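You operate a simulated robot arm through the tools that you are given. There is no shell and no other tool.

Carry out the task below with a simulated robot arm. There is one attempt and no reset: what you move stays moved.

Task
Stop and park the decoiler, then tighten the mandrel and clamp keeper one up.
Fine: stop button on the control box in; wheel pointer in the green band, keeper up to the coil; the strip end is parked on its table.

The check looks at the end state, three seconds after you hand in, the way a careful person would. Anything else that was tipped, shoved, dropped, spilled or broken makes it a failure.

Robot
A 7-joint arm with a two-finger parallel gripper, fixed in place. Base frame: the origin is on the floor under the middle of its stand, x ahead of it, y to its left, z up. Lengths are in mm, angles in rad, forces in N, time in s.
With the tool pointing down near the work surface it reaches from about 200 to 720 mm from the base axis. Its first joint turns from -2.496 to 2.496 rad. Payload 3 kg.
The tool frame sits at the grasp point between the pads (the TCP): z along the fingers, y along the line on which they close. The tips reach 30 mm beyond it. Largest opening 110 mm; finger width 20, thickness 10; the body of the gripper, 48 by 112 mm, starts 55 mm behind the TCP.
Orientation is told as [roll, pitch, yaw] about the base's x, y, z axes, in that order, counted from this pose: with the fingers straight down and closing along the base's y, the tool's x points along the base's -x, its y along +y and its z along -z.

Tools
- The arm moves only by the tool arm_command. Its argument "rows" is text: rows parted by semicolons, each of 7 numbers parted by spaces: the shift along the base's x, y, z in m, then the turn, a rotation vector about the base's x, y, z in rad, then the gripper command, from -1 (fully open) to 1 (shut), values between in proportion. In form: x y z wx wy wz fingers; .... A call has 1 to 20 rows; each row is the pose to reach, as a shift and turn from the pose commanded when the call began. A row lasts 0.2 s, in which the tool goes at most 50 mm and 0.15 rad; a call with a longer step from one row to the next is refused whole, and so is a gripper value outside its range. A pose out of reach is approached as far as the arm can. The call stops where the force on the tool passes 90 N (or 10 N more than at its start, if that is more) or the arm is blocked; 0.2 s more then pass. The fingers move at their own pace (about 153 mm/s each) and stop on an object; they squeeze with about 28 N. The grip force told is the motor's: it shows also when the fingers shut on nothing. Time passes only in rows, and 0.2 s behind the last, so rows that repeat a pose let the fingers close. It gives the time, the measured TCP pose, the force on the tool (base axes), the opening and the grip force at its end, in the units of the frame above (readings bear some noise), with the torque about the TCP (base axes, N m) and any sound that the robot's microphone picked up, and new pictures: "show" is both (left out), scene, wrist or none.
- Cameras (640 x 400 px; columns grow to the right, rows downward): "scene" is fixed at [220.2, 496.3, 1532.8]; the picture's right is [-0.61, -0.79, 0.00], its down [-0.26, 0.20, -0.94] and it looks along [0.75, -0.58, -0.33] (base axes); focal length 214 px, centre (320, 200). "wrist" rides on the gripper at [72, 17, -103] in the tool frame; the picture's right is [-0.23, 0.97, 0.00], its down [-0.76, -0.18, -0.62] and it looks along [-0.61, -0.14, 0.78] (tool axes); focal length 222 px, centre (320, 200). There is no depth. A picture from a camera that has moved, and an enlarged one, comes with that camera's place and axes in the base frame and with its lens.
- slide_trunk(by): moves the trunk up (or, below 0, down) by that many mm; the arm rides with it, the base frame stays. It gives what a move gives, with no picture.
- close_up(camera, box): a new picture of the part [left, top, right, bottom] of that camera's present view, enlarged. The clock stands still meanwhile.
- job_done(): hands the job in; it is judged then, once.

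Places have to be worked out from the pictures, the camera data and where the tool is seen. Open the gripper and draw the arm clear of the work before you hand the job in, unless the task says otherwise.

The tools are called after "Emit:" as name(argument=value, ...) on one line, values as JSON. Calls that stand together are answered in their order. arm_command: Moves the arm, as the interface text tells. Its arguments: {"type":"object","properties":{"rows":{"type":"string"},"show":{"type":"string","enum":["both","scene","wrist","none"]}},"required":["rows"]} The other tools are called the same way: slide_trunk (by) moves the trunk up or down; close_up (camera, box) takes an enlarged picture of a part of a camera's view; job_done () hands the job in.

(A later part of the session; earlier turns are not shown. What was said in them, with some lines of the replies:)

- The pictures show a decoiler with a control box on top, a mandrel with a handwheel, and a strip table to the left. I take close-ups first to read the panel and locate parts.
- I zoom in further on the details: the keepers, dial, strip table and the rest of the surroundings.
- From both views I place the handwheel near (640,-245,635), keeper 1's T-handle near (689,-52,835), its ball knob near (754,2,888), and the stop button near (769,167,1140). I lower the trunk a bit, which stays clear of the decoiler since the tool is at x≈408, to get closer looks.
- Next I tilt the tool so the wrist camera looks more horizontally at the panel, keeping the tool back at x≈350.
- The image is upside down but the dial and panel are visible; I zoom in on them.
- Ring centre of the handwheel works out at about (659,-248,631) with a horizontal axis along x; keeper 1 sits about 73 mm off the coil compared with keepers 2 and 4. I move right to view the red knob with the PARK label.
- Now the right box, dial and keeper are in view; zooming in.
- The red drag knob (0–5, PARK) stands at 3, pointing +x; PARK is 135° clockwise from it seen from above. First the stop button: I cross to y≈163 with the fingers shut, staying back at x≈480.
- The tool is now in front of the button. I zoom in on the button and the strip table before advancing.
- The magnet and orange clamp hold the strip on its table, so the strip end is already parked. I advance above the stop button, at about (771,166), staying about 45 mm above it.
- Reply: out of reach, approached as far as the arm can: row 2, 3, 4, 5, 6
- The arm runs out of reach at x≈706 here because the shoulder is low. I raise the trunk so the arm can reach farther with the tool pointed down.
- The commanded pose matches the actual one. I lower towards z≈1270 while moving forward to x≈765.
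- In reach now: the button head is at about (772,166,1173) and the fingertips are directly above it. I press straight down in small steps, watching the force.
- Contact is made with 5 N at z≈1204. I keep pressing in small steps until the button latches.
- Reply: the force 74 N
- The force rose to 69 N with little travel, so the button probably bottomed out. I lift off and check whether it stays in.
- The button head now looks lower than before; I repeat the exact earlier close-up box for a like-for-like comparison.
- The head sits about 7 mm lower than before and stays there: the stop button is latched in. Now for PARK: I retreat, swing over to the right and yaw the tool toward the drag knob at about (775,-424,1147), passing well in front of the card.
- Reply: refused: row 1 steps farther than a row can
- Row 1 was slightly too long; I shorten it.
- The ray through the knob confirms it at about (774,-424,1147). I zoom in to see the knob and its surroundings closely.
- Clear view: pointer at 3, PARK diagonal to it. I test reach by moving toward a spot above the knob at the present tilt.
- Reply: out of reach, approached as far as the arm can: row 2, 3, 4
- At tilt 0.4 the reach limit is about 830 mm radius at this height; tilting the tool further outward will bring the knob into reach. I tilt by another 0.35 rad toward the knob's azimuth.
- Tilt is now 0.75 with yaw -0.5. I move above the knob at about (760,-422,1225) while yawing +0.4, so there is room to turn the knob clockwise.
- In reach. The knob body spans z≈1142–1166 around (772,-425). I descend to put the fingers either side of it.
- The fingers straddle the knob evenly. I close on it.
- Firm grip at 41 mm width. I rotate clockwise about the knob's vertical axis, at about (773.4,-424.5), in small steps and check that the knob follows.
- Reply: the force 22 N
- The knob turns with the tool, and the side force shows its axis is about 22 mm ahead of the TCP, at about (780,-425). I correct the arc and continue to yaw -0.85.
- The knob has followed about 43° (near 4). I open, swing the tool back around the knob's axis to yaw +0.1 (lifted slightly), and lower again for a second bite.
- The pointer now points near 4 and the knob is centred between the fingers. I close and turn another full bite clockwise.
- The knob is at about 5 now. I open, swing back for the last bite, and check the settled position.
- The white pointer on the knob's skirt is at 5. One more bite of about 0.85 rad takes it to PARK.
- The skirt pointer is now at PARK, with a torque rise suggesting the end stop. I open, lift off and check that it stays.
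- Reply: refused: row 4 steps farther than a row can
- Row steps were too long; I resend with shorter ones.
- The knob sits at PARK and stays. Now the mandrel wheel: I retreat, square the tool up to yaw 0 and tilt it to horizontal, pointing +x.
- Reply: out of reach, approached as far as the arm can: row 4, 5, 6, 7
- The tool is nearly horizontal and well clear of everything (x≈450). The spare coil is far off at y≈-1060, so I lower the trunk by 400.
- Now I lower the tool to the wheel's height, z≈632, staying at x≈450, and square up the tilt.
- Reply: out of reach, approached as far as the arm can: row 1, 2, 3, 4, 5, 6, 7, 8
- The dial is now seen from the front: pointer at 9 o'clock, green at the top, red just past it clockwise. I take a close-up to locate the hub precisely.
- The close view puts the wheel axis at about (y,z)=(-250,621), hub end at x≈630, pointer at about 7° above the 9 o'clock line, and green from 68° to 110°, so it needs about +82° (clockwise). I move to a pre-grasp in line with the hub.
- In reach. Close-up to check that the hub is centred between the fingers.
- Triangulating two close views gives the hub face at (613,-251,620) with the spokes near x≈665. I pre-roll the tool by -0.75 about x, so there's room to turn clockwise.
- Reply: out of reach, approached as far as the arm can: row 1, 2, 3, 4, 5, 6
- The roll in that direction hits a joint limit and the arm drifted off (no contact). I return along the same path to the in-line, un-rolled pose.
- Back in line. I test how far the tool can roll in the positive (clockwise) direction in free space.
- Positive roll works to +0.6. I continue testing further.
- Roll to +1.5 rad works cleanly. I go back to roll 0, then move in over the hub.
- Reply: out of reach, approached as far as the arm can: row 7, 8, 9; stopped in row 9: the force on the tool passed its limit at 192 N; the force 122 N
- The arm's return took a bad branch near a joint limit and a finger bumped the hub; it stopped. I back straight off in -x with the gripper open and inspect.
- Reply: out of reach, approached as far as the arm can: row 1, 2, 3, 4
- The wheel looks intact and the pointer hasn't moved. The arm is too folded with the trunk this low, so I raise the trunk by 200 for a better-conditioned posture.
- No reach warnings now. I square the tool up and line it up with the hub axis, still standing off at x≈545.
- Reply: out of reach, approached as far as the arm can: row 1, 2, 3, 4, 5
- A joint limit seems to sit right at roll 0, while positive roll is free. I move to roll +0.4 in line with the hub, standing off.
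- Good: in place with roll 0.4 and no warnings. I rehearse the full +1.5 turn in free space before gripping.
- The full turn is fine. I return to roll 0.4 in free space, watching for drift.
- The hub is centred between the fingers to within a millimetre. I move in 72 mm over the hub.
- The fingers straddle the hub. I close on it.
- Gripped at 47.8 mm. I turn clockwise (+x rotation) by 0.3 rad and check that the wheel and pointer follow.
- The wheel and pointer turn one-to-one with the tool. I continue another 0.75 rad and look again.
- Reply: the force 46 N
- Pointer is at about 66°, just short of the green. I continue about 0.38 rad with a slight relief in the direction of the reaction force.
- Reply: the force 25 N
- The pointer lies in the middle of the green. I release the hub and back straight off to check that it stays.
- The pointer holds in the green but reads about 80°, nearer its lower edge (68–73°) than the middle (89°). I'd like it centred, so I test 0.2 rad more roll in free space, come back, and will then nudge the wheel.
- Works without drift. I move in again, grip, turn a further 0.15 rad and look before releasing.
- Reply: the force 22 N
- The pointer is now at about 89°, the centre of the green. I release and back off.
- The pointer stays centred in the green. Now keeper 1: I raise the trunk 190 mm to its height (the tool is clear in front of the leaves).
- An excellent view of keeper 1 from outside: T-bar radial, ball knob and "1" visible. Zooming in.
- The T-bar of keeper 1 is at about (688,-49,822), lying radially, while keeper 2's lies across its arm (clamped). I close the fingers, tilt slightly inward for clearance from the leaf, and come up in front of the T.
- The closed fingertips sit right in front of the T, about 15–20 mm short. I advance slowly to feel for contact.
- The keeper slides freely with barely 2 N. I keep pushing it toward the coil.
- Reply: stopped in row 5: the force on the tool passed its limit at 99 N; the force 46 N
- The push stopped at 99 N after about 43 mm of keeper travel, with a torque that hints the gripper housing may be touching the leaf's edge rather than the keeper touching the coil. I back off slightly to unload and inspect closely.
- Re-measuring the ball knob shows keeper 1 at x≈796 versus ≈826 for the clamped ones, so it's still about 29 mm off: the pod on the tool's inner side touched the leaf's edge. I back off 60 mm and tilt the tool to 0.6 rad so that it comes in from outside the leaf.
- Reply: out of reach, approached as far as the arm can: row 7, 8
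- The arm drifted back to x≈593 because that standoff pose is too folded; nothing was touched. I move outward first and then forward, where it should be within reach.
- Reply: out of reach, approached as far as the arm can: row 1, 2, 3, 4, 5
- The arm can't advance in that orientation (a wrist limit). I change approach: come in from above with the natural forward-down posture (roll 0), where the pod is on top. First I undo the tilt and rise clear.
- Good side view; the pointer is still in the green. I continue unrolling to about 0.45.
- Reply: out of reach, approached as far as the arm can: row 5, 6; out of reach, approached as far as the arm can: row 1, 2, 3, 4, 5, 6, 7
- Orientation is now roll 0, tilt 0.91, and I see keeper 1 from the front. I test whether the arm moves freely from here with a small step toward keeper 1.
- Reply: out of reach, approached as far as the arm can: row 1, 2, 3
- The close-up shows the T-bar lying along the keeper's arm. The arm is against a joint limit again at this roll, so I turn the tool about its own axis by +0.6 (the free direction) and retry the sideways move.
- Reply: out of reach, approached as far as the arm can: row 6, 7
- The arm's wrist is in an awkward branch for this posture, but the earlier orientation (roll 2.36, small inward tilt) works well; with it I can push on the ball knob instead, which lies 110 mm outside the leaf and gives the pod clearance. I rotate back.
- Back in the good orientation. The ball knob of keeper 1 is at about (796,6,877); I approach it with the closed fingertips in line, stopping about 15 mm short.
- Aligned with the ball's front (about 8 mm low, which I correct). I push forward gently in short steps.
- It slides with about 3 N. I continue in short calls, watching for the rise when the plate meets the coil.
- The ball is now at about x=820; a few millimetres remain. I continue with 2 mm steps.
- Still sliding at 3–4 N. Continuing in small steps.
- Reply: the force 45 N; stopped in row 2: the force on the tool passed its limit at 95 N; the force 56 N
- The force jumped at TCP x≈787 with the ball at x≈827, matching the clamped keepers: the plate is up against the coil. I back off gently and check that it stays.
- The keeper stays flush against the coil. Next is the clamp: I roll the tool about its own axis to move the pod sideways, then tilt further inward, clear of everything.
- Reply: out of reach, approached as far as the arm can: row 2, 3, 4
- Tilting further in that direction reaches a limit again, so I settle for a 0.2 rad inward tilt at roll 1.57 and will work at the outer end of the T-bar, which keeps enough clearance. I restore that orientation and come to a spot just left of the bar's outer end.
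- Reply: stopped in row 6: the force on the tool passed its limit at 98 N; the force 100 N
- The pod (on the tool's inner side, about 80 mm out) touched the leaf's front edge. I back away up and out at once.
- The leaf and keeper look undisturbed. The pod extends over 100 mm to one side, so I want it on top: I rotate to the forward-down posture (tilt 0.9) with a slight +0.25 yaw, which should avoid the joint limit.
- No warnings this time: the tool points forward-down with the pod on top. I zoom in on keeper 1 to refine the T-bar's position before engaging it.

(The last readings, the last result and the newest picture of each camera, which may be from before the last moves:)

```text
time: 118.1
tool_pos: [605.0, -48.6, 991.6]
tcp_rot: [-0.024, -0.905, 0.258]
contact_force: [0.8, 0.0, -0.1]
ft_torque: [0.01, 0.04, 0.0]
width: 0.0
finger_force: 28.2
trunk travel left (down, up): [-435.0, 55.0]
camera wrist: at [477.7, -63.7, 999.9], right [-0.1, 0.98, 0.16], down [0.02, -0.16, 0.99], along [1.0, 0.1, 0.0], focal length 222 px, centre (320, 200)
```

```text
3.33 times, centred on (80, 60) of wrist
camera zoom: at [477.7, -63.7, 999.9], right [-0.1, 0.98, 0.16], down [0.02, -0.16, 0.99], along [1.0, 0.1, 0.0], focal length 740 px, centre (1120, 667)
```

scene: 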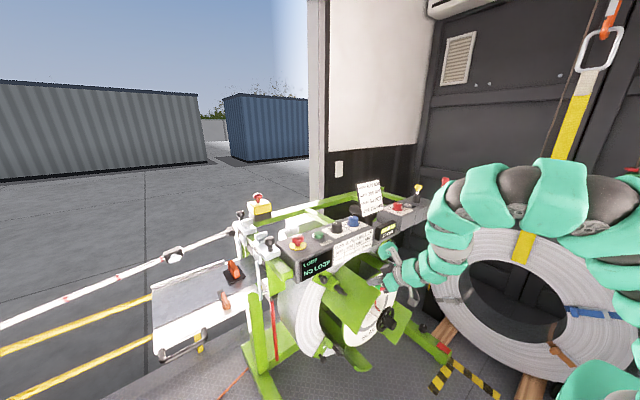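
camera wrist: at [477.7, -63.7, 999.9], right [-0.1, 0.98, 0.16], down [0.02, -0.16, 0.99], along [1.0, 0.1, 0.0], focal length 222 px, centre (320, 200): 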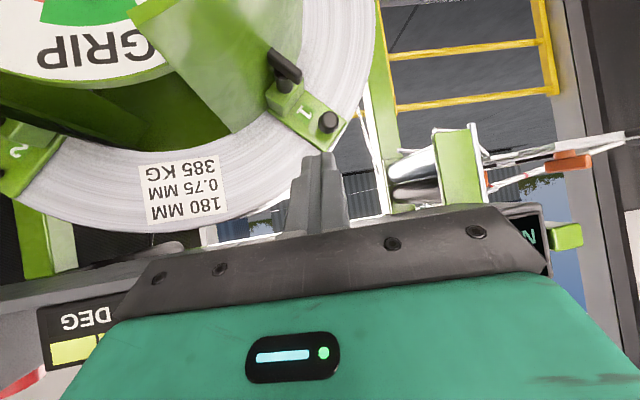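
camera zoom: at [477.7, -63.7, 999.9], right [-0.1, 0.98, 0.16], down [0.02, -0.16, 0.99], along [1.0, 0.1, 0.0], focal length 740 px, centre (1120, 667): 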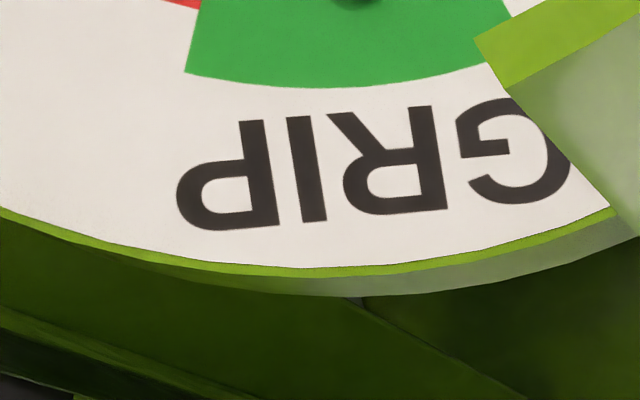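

The T-bar is confirmed centred at (763,-52,822), running at about 51° (radial). I roll the tool +1.2 about its own axis so the pod points right-up, between leaf and control box, still in free space.

Emit:
arm_command(rows="0 0 0 0.114 0.03 -0.093 1; 0 0 0 0.228 0.06 -0.186 1; 0 0 0 0.342 0.09 -0.278 1; 0 0 0 0.456 0.12 -0.371 1; 0 0 0 0.57 0.15 -0.464 1; 0 0 0 0.684 0.181 -0.557 1; 0 0 0 0.798 0.211 -0.649 1; 0 0 0 0.912 0.241 -0.742 1; 0 0 0 0.912 0.241 -0.742 1", show="both")

```text
time: 120.1
tool_pos: [605.0, -48.5, 993.1]
tcp_rot: [0.847, -0.286, -1.077]
contact_force: [-1.1, 0.1, -0.5]
ft_torque: [-0.02, -0.03, -0.03]
width: 0.0
finger_force: 28.4
trunk travel left (down, up): [-435.0, 55.0]
camera wrist: at [502.3, 0.0, 1050.9], right [0.57, 0.29, 0.76], down [-0.21, -0.85, 0.48], along [0.79, -0.44, -0.43], focal length 222 px, centre (320, 200)
```

scene: 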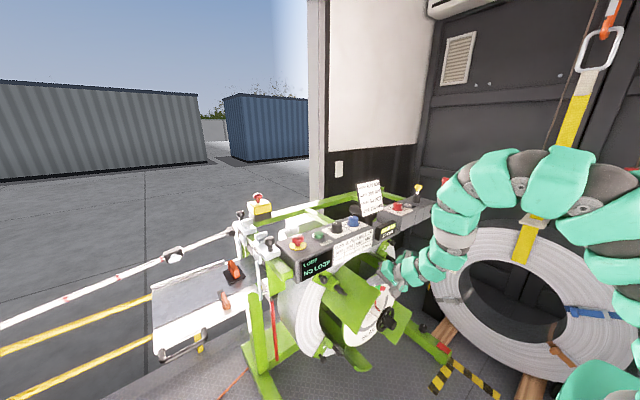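
wrist: 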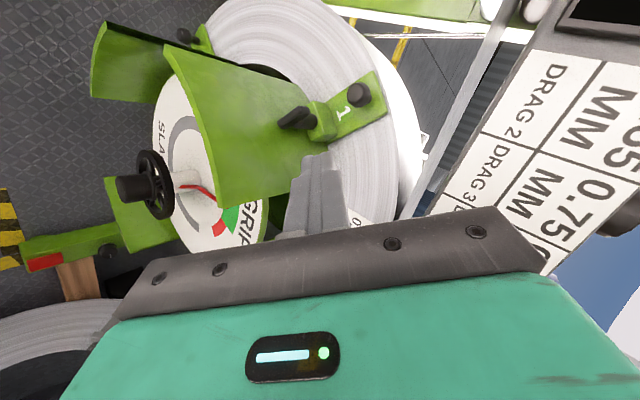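

No warnings. I descend toward keeper 1, stopping halfway to check.

Emit:
arm_command(rows="0.02 0.003 -0.03 0 0 0 1; 0.04 0.008 -0.06 0 0 0 1; 0.06 0.012 -0.09 0 0 0 1; 0.075 0.016 -0.12 0 0 0 1", show="both")

Emit:
close_up(camera="scene", box=[310, 220, 430, 310])

```text
time: 121.1
tool_pos: [680.9, -34.0, 873.4]
tcp_rot: [0.847, -0.288, -1.08]
contact_force: [-1.1, 0.1, 0.4]
ft_torque: [-0.02, -0.02, 0.03]
width: 0.1
finger_force: 28.3
trunk travel left (down, up): [-435.0, 55.0]
camera wrist: at [578.7, 16.9, 931.2], right [0.57, 0.3, 0.76], down [-0.21, -0.85, 0.48], along [0.79, -0.44, -0.43], focal length 222 px, centre (320, 200)
```

scene: 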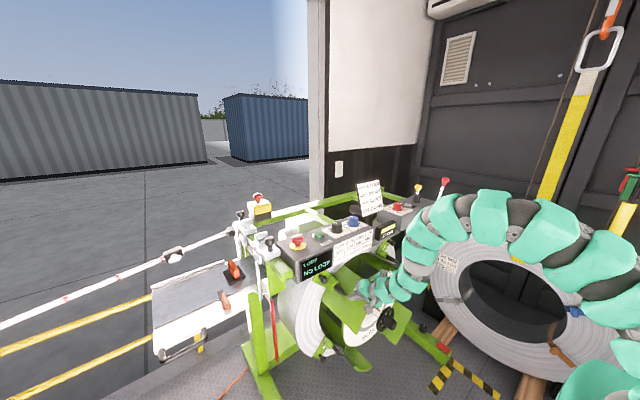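
wrist: 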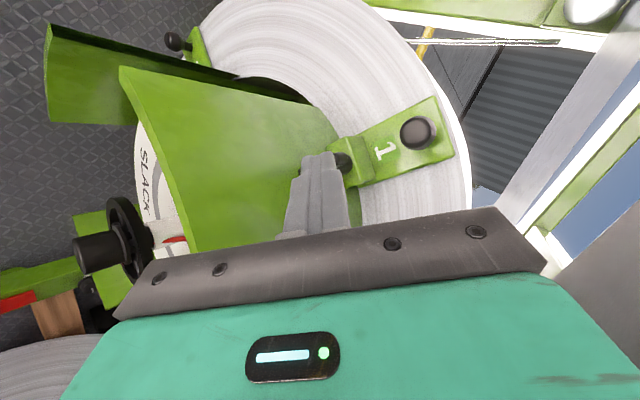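

```text
4.44 times, centred on (370, 265) of scene
camera zoom: at [220.2, 496.3, 1532.8], right [-0.61, -0.79, 0.0], down [-0.26, 0.2, -0.94], along [0.75, -0.58, -0.33], focal length 953 px, centre (98, -89)
```

zoom: 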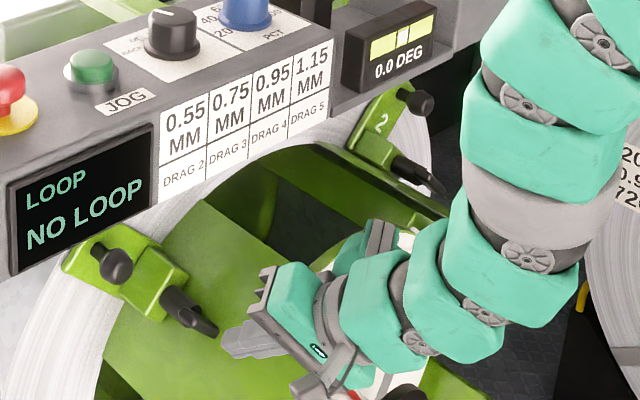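

All clear so far. I lower to just left-below the bar's outer end and then advance alongside it.

Emit:
arm_command(rows="0.008 0.004 -0.02 0 0 0 1; 0.016 0.004 -0.04 0 0 0 1; 0.019 0.004 -0.049 0 0 0 1; 0.035 0.004 -0.049 0 0 0 1; 0.05 0.004 -0.049 0 0 0 1; 0.062 0.004 -0.049 0 0 0 1", show="both")

Emit:
close_up(camera="scene", box=[310, 240, 410, 315])

Emit:
close_up(camera="wrist", box=[220, 60, 480, 230])

```text
time: 122.5
tool_pos: [741.0, -31.8, 822.8]
tcp_rot: [0.845, -0.288, -1.076]
contact_force: [-0.8, -0.7, 0.6]
ft_torque: [0.0, 0.01, -0.03]
width: 0.0
finger_force: 27.9
trunk travel left (down, up): [-435.0, 55.0]
camera wrist: at [639.0, 19.4, 880.1], right [0.57, 0.3, 0.76], down [-0.21, -0.85, 0.48], along [0.79, -0.44, -0.43], focal length 222 px, centre (320, 200)
```

scene: 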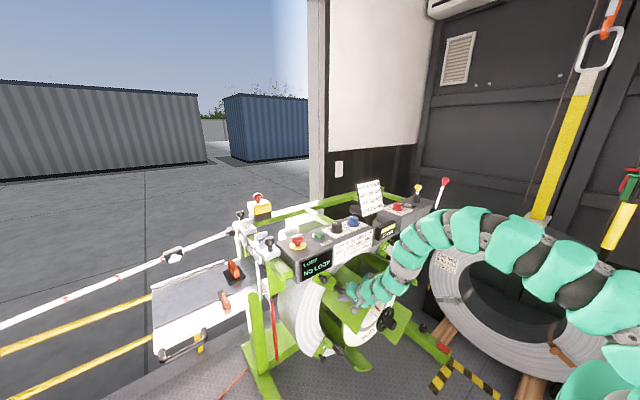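
wrist: 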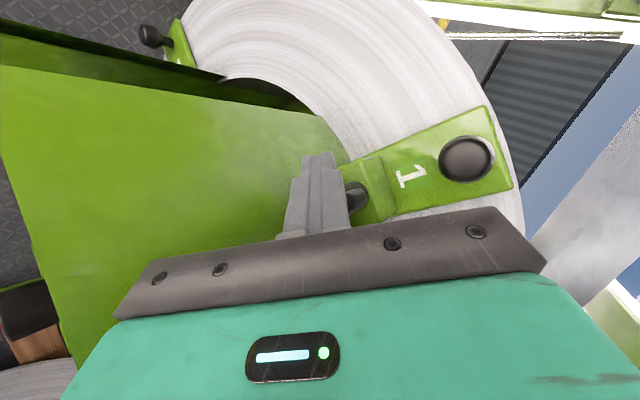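

```text
5.33 times, centred on (360, 278) of scene
camera zoom: at [220.2, 496.3, 1532.8], right [-0.61, -0.79, 0.0], down [-0.26, 0.2, -0.94], along [0.75, -0.58, -0.33], focal length 1144 px, centre (107, -213)
```

zoom: 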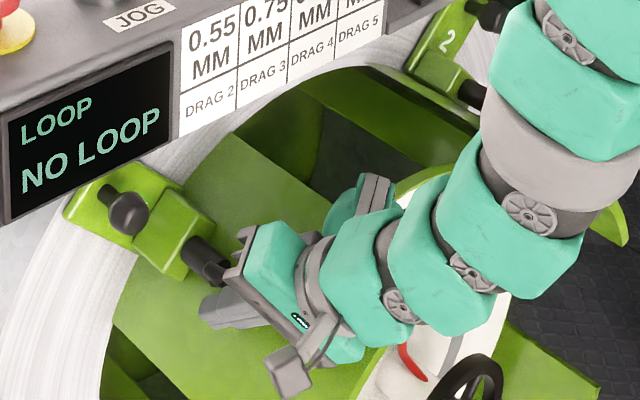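

```text
2.35 times, centred on (350, 145) of wrist
camera zoom: at [639.0, 19.4, 880.1], right [0.57, 0.3, 0.76], down [-0.21, -0.85, 0.48], along [0.79, -0.44, -0.43], focal length 523 px, centre (249, 329)
```

zoom: 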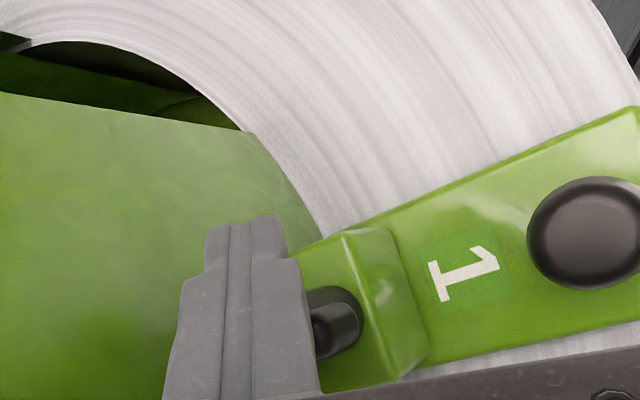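

The fingertips are beside the bar's outer end on its lower-left side. I now push it in a clockwise arc, first half.

Emit:
arm_command(rows="0.002 -0.002 0.003 0 0 0 1; 0.002 -0.0035 0.0065 0 0 0 1; 0.002 -0.0042 0.011 0 0 0 1; 0.002 -0.005 0.0155 0 0 0 1; 0.002 -0.0063 0.02 0 0 0 1; 0.002 -0.0075 0.0235 0 0 0 1", show="both")

Emit:
close_up(camera="wrist", box=[220, 60, 480, 230])

Emit:
close_up(camera="scene", box=[320, 260, 390, 312])

```text
time: 123.9
tool_pos: [744.1, -36.8, 846.4]
tcp_rot: [0.845, -0.288, -1.078]
contact_force: [-1.0, 4.2, -4.7]
ft_torque: [0.09, 0.06, 0.06]
width: 0.0
finger_force: 27.3
trunk travel left (down, up): [-435.0, 55.0]
camera wrist: at [641.8, 13.0, 904.5], right [0.57, 0.3, 0.76], down [-0.21, -0.85, 0.49], along [0.79, -0.44, -0.43], focal length 222 px, centre (320, 200)
```

scene: 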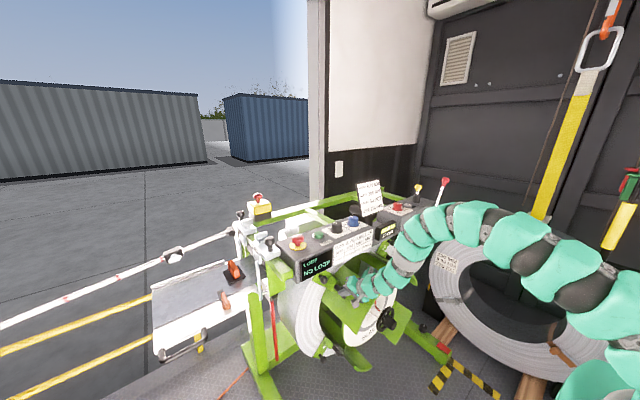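
wrist: 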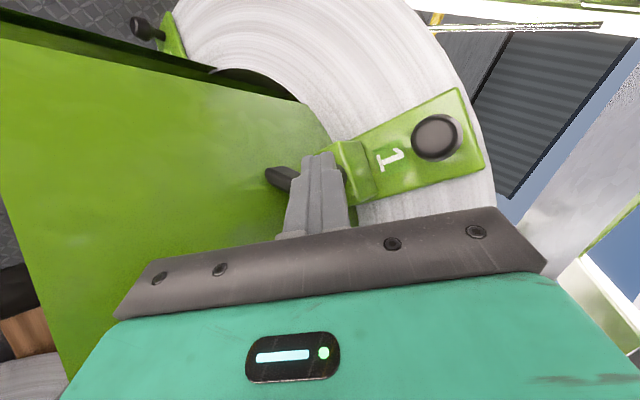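

```text
2.35 times, centred on (350, 145) of wrist
camera zoom: at [641.8, 13.0, 904.5], right [0.57, 0.3, 0.76], down [-0.21, -0.85, 0.49], along [0.79, -0.44, -0.43], focal length 523 px, centre (249, 329)
```

zoom: 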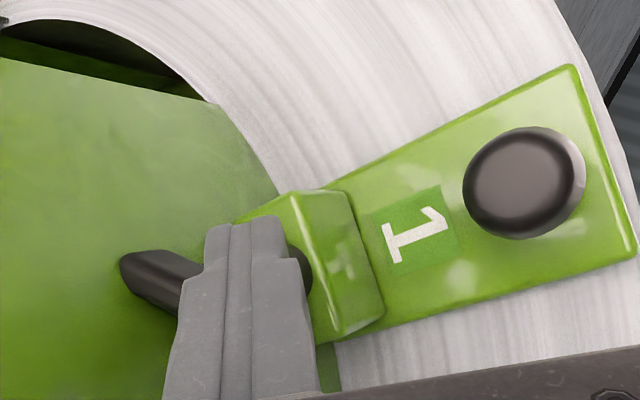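

```text
7.69 times, centred on (355, 286) of scene
camera zoom: at [220.2, 496.3, 1532.8], right [-0.61, -0.79, 0.0], down [-0.26, 0.2, -0.94], along [0.75, -0.58, -0.33], focal length 1650 px, centre (51, -462)
```

zoom: 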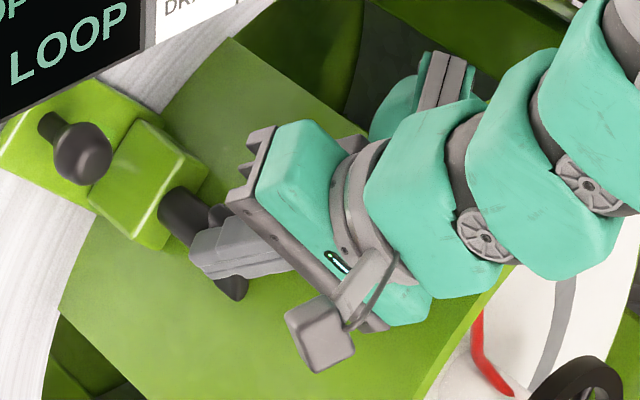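

The bar turns easily (about 6 N) and is roughly 40° round. I continue the arc over the top to finish the quarter turn.

Emit:
arm_command(rows="0 -0.004 0.006 0 0 0 1; 0 -0.008 0.01 0 0 0 1; 0 -0.013 0.014 0 0 0 1; 0 -0.017 0.016 0 0 0 1; 0 -0.0207 0.0165 0 0 0 1; 0 -0.0235 0.0155 0 0 0 1", show="wrist")

Emit:
close_up(camera="wrist", box=[220, 60, 480, 230])

Emit:
close_up(camera="scene", box=[320, 260, 390, 312])

```text
time: 125.3
tool_pos: [744.5, -60.5, 863.0]
tcp_rot: [0.846, -0.291, -1.076]
contact_force: [1.9, 4.2, 1.0]
ft_torque: [0.09, -0.05, 0.09]
width: 0.0
finger_force: 28.0
trunk travel left (down, up): [-435.0, 55.0]
camera wrist: at [641.6, -11.5, 920.9], right [0.57, 0.3, 0.76], down [-0.21, -0.85, 0.49], along [0.79, -0.44, -0.43], focal length 222 px, centre (320, 200)
```

wrist: 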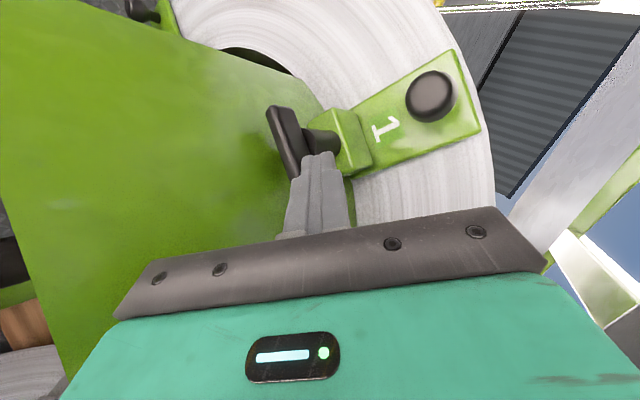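

```text
2.35 times, centred on (350, 145) of wrist
camera zoom: at [641.6, -11.5, 920.9], right [0.57, 0.3, 0.76], down [-0.21, -0.85, 0.49], along [0.79, -0.44, -0.43], focal length 523 px, centre (249, 329)
```

zoom: 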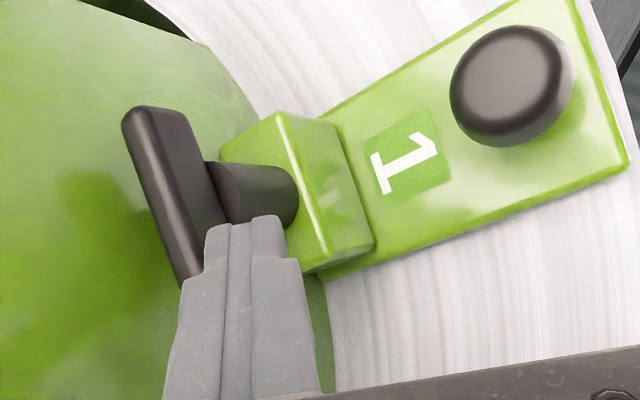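

```text
7.69 times, centred on (355, 286) of scene
camera zoom: at [220.2, 496.3, 1532.8], right [-0.61, -0.79, 0.0], down [-0.26, 0.2, -0.94], along [0.75, -0.58, -0.33], focal length 1650 px, centre (51, -462)
```

zoom: 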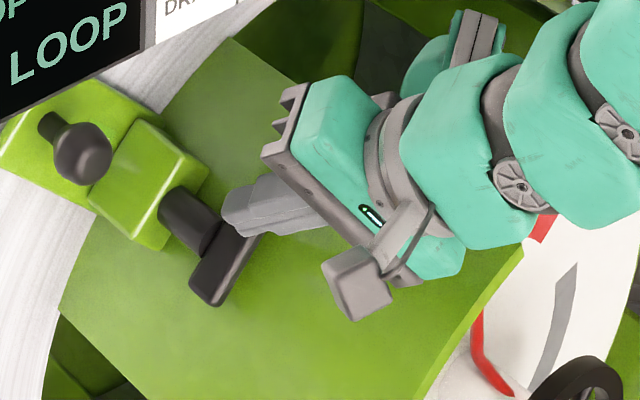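

The bar is now across the keeper's arm but I feel no stop yet (about 4 N). I check the clamped keepers 2 and 4 for their exact bar angle.

Emit:
close_up(camera="scene", box=[372, 235, 412, 265])

Emit:
close_up(camera="scene", box=[310, 325, 360, 362])

Emit:
close_up(camera="scene", box=[325, 265, 365, 305])

```text
13.33 times, centred on (392, 250) of scene
camera zoom: at [220.2, 496.3, 1532.8], right [-0.61, -0.79, 0.0], down [-0.26, 0.2, -0.94], along [0.75, -0.58, -0.33], focal length 2860 px, centre (-640, -467)
```

zoom: 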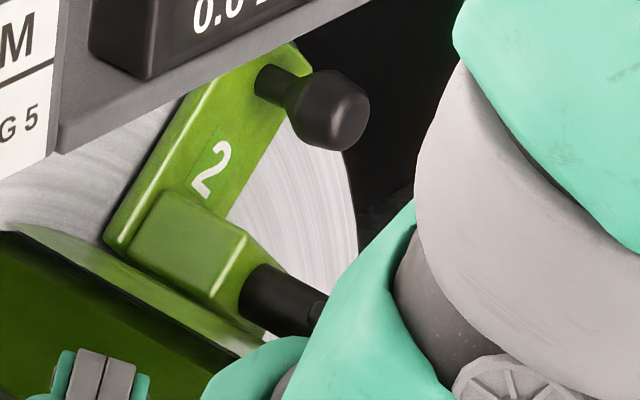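

```text
10.81 times, centred on (335, 344) of scene
camera zoom: at [220.2, 496.3, 1532.8], right [-0.61, -0.79, 0.0], down [-0.26, 0.2, -0.94], along [0.75, -0.58, -0.33], focal length 2319 px, centre (158, -1351)
```

zoom: 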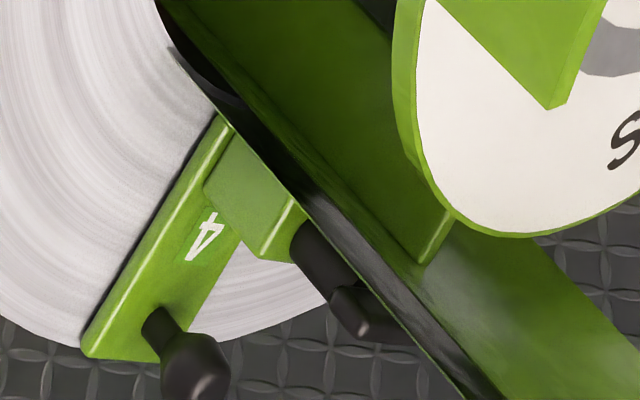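

```text
10.00 times, centred on (345, 285) of scene
camera zoom: at [220.2, 496.3, 1532.8], right [-0.61, -0.79, 0.0], down [-0.26, 0.2, -0.94], along [0.75, -0.58, -0.33], focal length 2145 px, centre (70, -650)
```

zoom: 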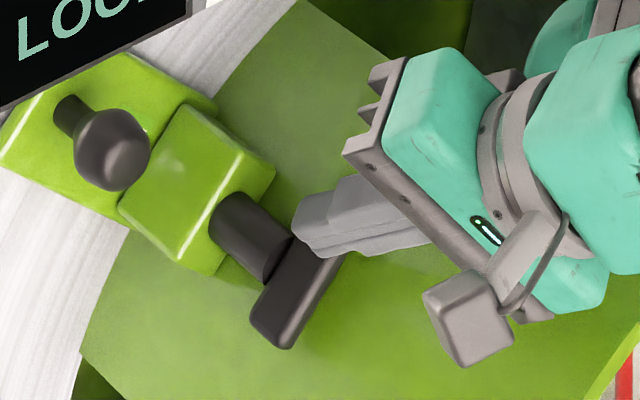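

By calculation the bar now lies at 138°, i.e. across the arm (135°) like the clamped ones. I push a few millimetres more to feel whether there's a stop.

Emit:
arm_command(rows="0 -0.001 -0.0015 0 0 0 1; 0 -0.002 -0.003 0 0 0 1; 0 -0.003 -0.0045 0 0 0 1", show="none")

Emit:
close_up(camera="wrist", box=[220, 60, 480, 230])

```text
time: 126.1
tool_pos: [744.9, -61.9, 861.7]
tcp_rot: [0.853, -0.293, -1.076]
contact_force: [3.7, 13.6, 31.6]
ft_torque: [0.11, -0.78, 0.33]
width: 0.1
finger_force: 28.0
trunk travel left (down, up): [-435.0, 55.0]
```

```text
2.35 times, centred on (350, 145) of wrist
camera zoom: at [640.8, -12.8, 918.9], right [0.57, 0.3, 0.77], down [-0.21, -0.85, 0.48], along [0.8, -0.43, -0.42], focal length 523 px, centre (249, 329)
```

zoom: 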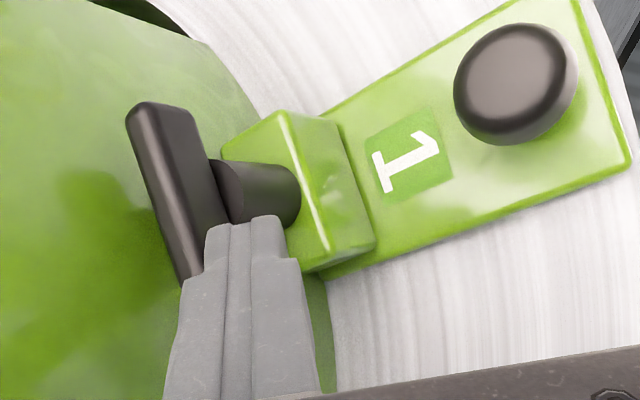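

The force rose to 34 N without the bar moving: it's at its stop, clamped. I withdraw straight back in -x, then up and out.

Emit:
arm_command(rows="0 0.002 0.004 0 0 0 1; -0.02 0.003 0.006 0 0 0 1; -0.05 0.003 0.006 0 0 0 1; -0.07 0.002 0.03 0 0 0 1; -0.09 0 0.07 0 0 0 1; -0.11 -0.01 0.11 0 0 0 1", show="both")

Emit:
close_up(camera="wrist", box=[200, 40, 460, 230])

Emit:
close_up(camera="scene", box=[310, 240, 410, 315])

```text
time: 127.5
tool_pos: [631.6, -72.7, 965.8]
tcp_rot: [0.844, -0.289, -1.076]
contact_force: [0.1, 0.1, 0.1]
ft_torque: [0.02, 0.0, -0.02]
width: 0.1
finger_force: 28.0
trunk travel left (down, up): [-435.0, 55.0]
camera wrist: at [529.1, -23.0, 1024.1], right [0.58, 0.3, 0.76], down [-0.21, -0.85, 0.49], along [0.79, -0.44, -0.43], focal length 222 px, centre (320, 200)
```

scene: 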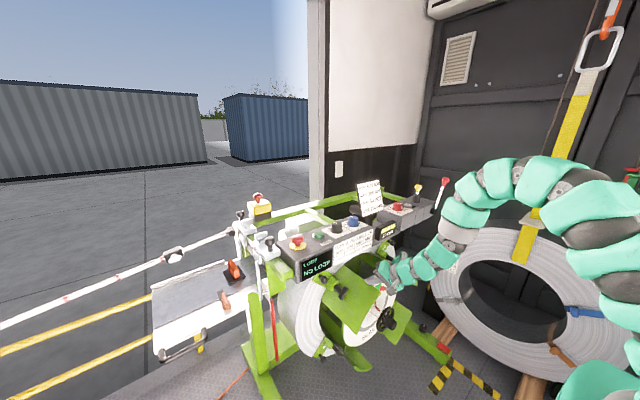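
wrist: 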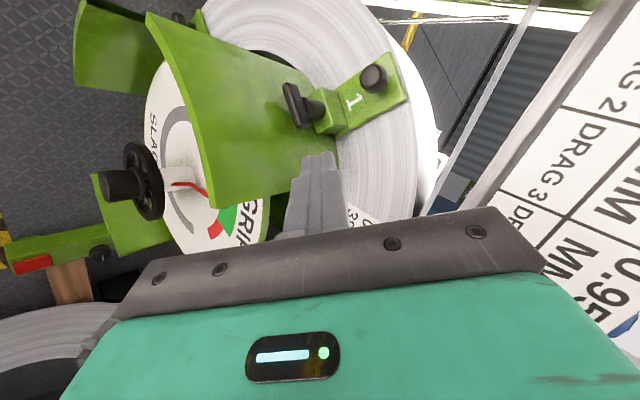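

```text
2.11 times, centred on (330, 135) of wrist
camera zoom: at [529.1, -23.0, 1024.1], right [0.58, 0.3, 0.76], down [-0.21, -0.85, 0.49], along [0.79, -0.44, -0.43], focal length 468 px, centre (299, 337)
```

zoom: 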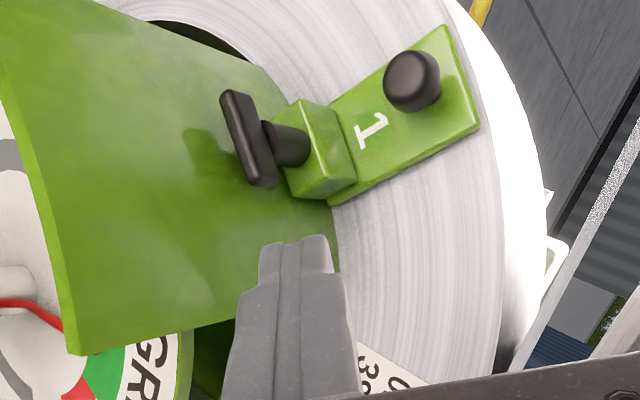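

```text
5.33 times, centred on (360, 278) of scene
camera zoom: at [220.2, 496.3, 1532.8], right [-0.61, -0.79, 0.0], down [-0.26, 0.2, -0.94], along [0.75, -0.58, -0.33], focal length 1144 px, centre (107, -213)
```

zoom: 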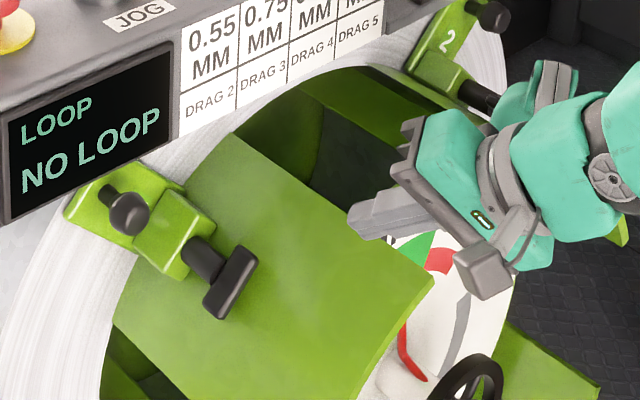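

Keeper 1's bar is now across, like the others, with its plate at the coil. I zoom in hard to check for any gap and re-check the dial, button and knob.

Emit:
close_up(camera="scene", box=[318, 264, 358, 294])

Emit:
close_up(camera="wrist", box=[310, 40, 430, 140])

Emit:
close_up(camera="wrist", box=[120, 130, 280, 250])

Emit:
close_up(camera="scene", box=[270, 180, 450, 290])

```text
13.33 times, centred on (338, 279) of scene
camera zoom: at [220.2, 496.3, 1532.8], right [-0.61, -0.79, 0.0], down [-0.26, 0.2, -0.94], along [0.75, -0.58, -0.33], focal length 2860 px, centre (80, -853)
```

zoom: 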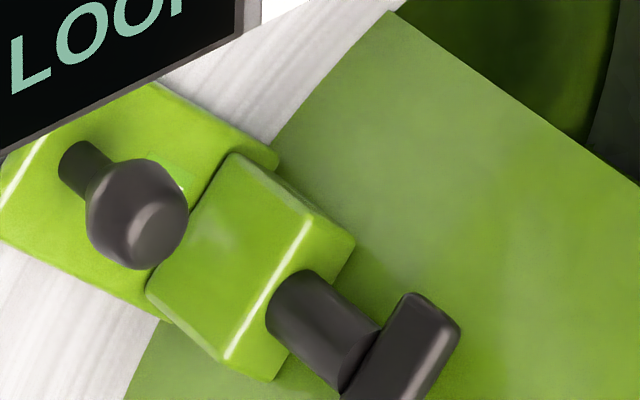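

```text
4.00 times, centred on (370, 90) of wrist
camera zoom: at [529.1, -23.0, 1024.1], right [0.58, 0.3, 0.76], down [-0.21, -0.85, 0.49], along [0.79, -0.44, -0.43], focal length 888 px, centre (120, 640)
```

zoom: 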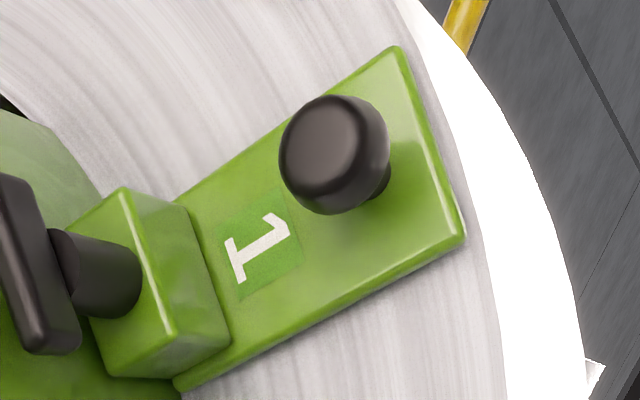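

```text
3.33 times, centred on (200, 190) of wrist
camera zoom: at [529.1, -23.0, 1024.1], right [0.58, 0.3, 0.76], down [-0.21, -0.85, 0.49], along [0.79, -0.44, -0.43], focal length 740 px, centre (720, 233)
```

zoom: 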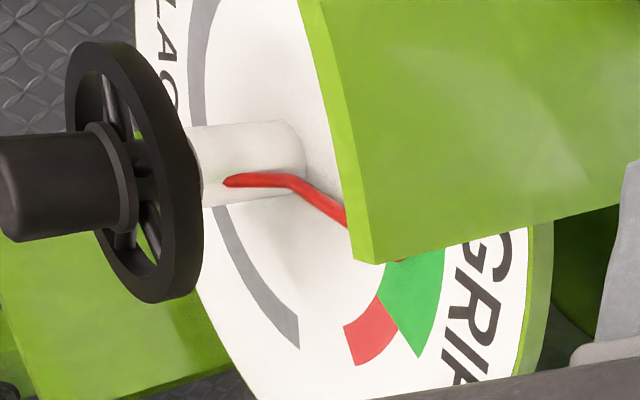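

```text
3.56 times, centred on (360, 235) of scene
camera zoom: at [220.2, 496.3, 1532.8], right [-0.61, -0.79, 0.0], down [-0.26, 0.2, -0.94], along [0.75, -0.58, -0.33], focal length 763 px, centre (178, 76)
```

zoom: 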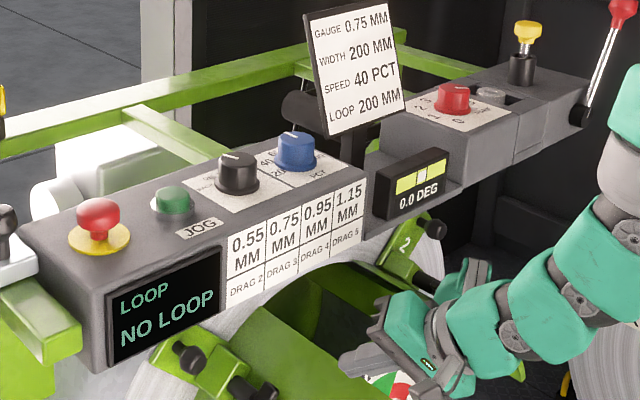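

Everything looks right: plate flush on the coil, T-bar across, pointer in the green, knob at PARK, button down. I open the gripper and draw the arm back and up, clear of the machine.

Emit:
arm_command(rows="-0.03 -0.01 0.03 0 0 0 -1; -0.06 -0.02 0.06 0 0 0 -1; -0.08 -0.03 0.095 0 0 0 -1; -0.09 -0.05 0.135 0 0 0 -1; -0.1 -0.07 0.175 0 0 0 -1", show="both")

Emit:
close_up(camera="scene", box=[310, 240, 430, 340])

Emit:
close_up(camera="scene", box=[140, 180, 320, 380])

Emit:
close_up(camera="scene", box=[220, 185, 320, 247])

```text
time: 128.7
tool_pos: [532.1, -143.6, 1145.3]
tcp_rot: [0.848, -0.289, -1.079]
contact_force: [0.3, 0.6, -0.5]
ft_torque: [0.01, 0.01, -0.01]
width: 110.1
finger_force: 0.1
trunk travel left (down, up): [-435.0, 55.0]
camera wrist: at [429.9, -93.3, 1202.7], right [0.57, 0.3, 0.76], down [-0.21, -0.85, 0.49], along [0.79, -0.44, -0.43], focal length 222 px, centre (320, 200)
```

scene: 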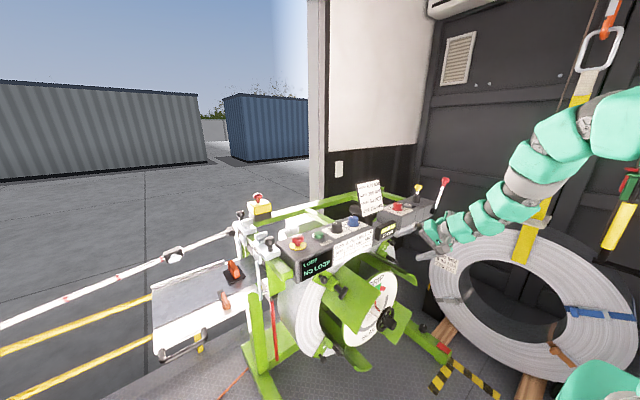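
wrist: 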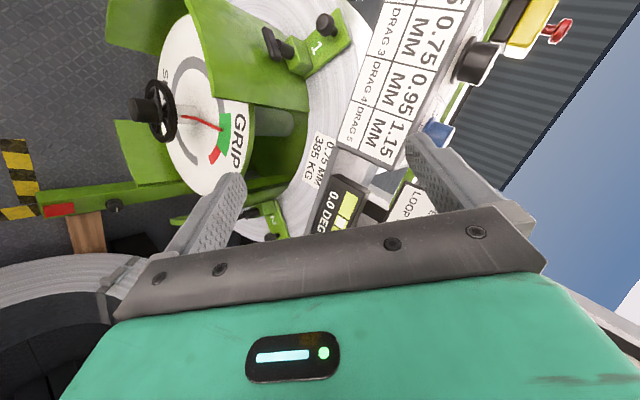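

```text
4.00 times, centred on (370, 290) of scene
camera zoom: at [220.2, 496.3, 1532.8], right [-0.61, -0.79, 0.0], down [-0.26, 0.2, -0.94], along [0.75, -0.58, -0.33], focal length 858 px, centre (120, -160)
```

zoom: 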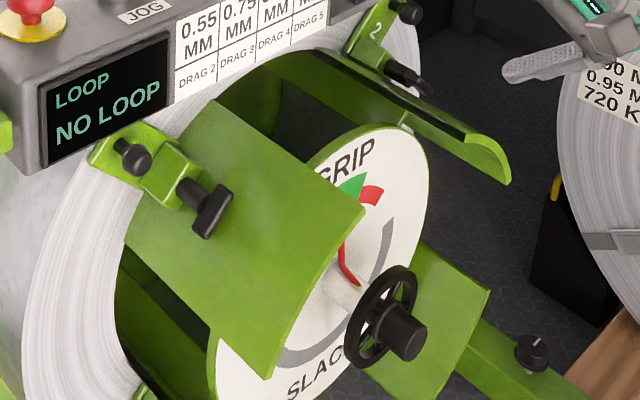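

```text
2.00 times, centred on (230, 280) of scene
camera zoom: at [220.2, 496.3, 1532.8], right [-0.61, -0.79, 0.0], down [-0.26, 0.2, -0.94], along [0.75, -0.58, -0.33], focal length 429 px, centre (500, 40)
```

zoom: 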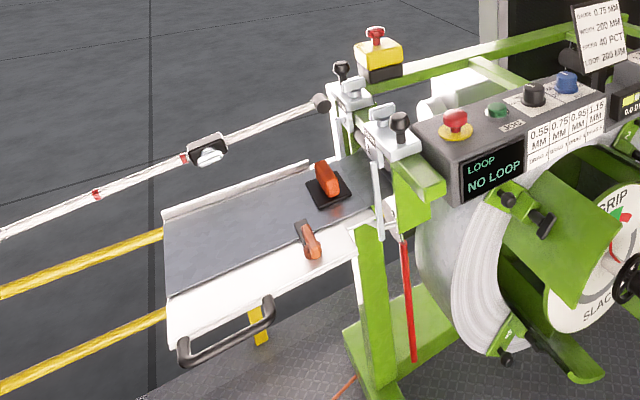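

```text
6.40 times, centred on (270, 216) of scene
camera zoom: at [220.2, 496.3, 1532.8], right [-0.61, -0.79, 0.0], down [-0.26, 0.2, -0.94], along [0.75, -0.58, -0.33], focal length 1373 px, centre (640, 98)
```

zoom: 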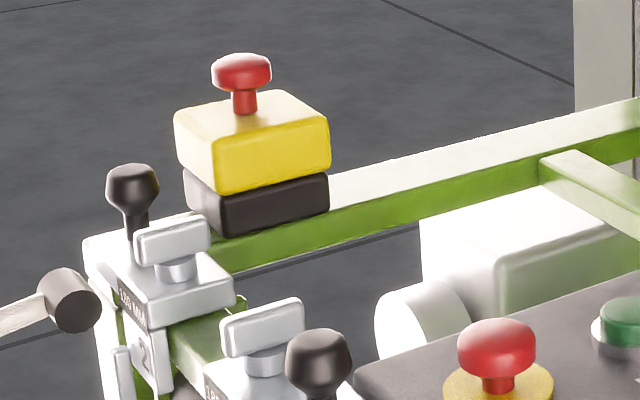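

Strip and table are unchanged and the button is in. One last close look at the dial and the keeper from the wrist camera.

Emit:
close_up(camera="wrist", box=[120, 60, 280, 200])

Emit:
close_up(camera="wrist", box=[250, 0, 370, 90])

Emit:
close_up(camera="scene", box=[375, 190, 425, 221])

```text
2.86 times, centred on (200, 130) of wrist
camera zoom: at [429.9, -93.3, 1202.7], right [0.57, 0.3, 0.76], down [-0.21, -0.85, 0.49], along [0.79, -0.44, -0.43], focal length 635 px, centre (663, 400)
```

zoom: 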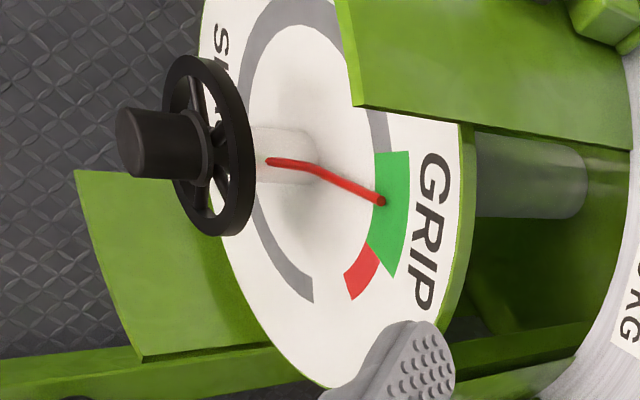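

```text
4.44 times, centred on (310, 45) of wrist
camera zoom: at [429.9, -93.3, 1202.7], right [0.57, 0.3, 0.76], down [-0.21, -0.85, 0.49], along [0.79, -0.44, -0.43], focal length 987 px, centre (364, 889)
```

zoom: 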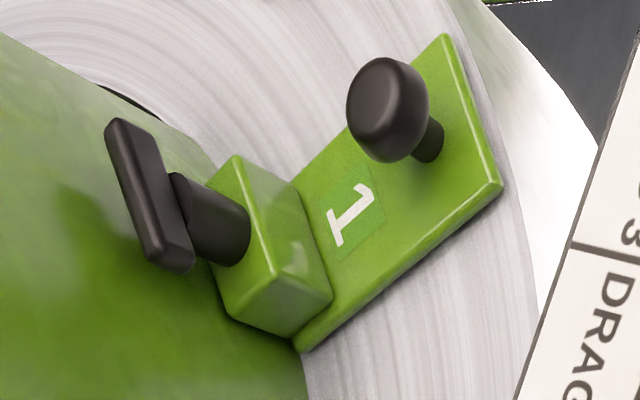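

```text
12.80 times, centred on (400, 206) of scene
camera zoom: at [220.2, 496.3, 1532.8], right [-0.61, -0.79, 0.0], down [-0.26, 0.2, -0.94], along [0.75, -0.58, -0.33], focal length 2745 px, centre (-704, 130)
```

zoom: 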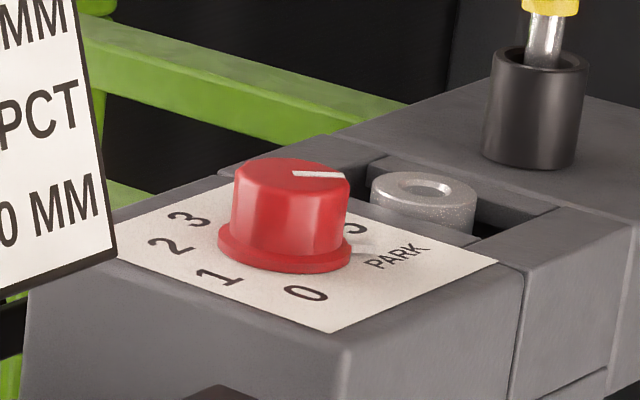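

The pointer sits mid-green, keeper 1 is flush on the coil with its T-bar across, the drag knob is at PARK, the stop button is in, and the strip is still parked on its table. The gripper is open and clear, so I hand the job in.

Emit:
job_done()

```text
The job is handed in.
```

I handed the job in with the decoiler stopped and parked, the mandrel tightened and keeper one clamped up to the coil. The check's verdict hasn't come back.

- **Stop button:** it is pressed in on the control box and stays latched, about 7 mm lower than before.
- **Park:** I turned the red drag knob from 3 to PARK. The task's "Fine" line doesn't mention this knob. I took it as what "park the decoiler" meant.
- **Mandrel:** the wheel pointer sits in the middle of the green band.
- **Keeper one:** it is pushed up to the coil and its T-handle is turned to its stop, lying across the arm as on keepers two and four.
- **Strip end:** it was already parked on its table when I started, and I left it there.

The arm bumped the machine three times:

- One finger hit the mandrel wheel's hub at about 190 N, before I tightened it.
- The arm, most likely the wrist housing, touched the front edge of the mandrel leaf that carries keeper one twice, at about 100 N each time.

In the close-ups afterwards nothing looked moved or damaged, and the pointer stayed where I had set it. The gripper is open and the arm is clear of the machine.
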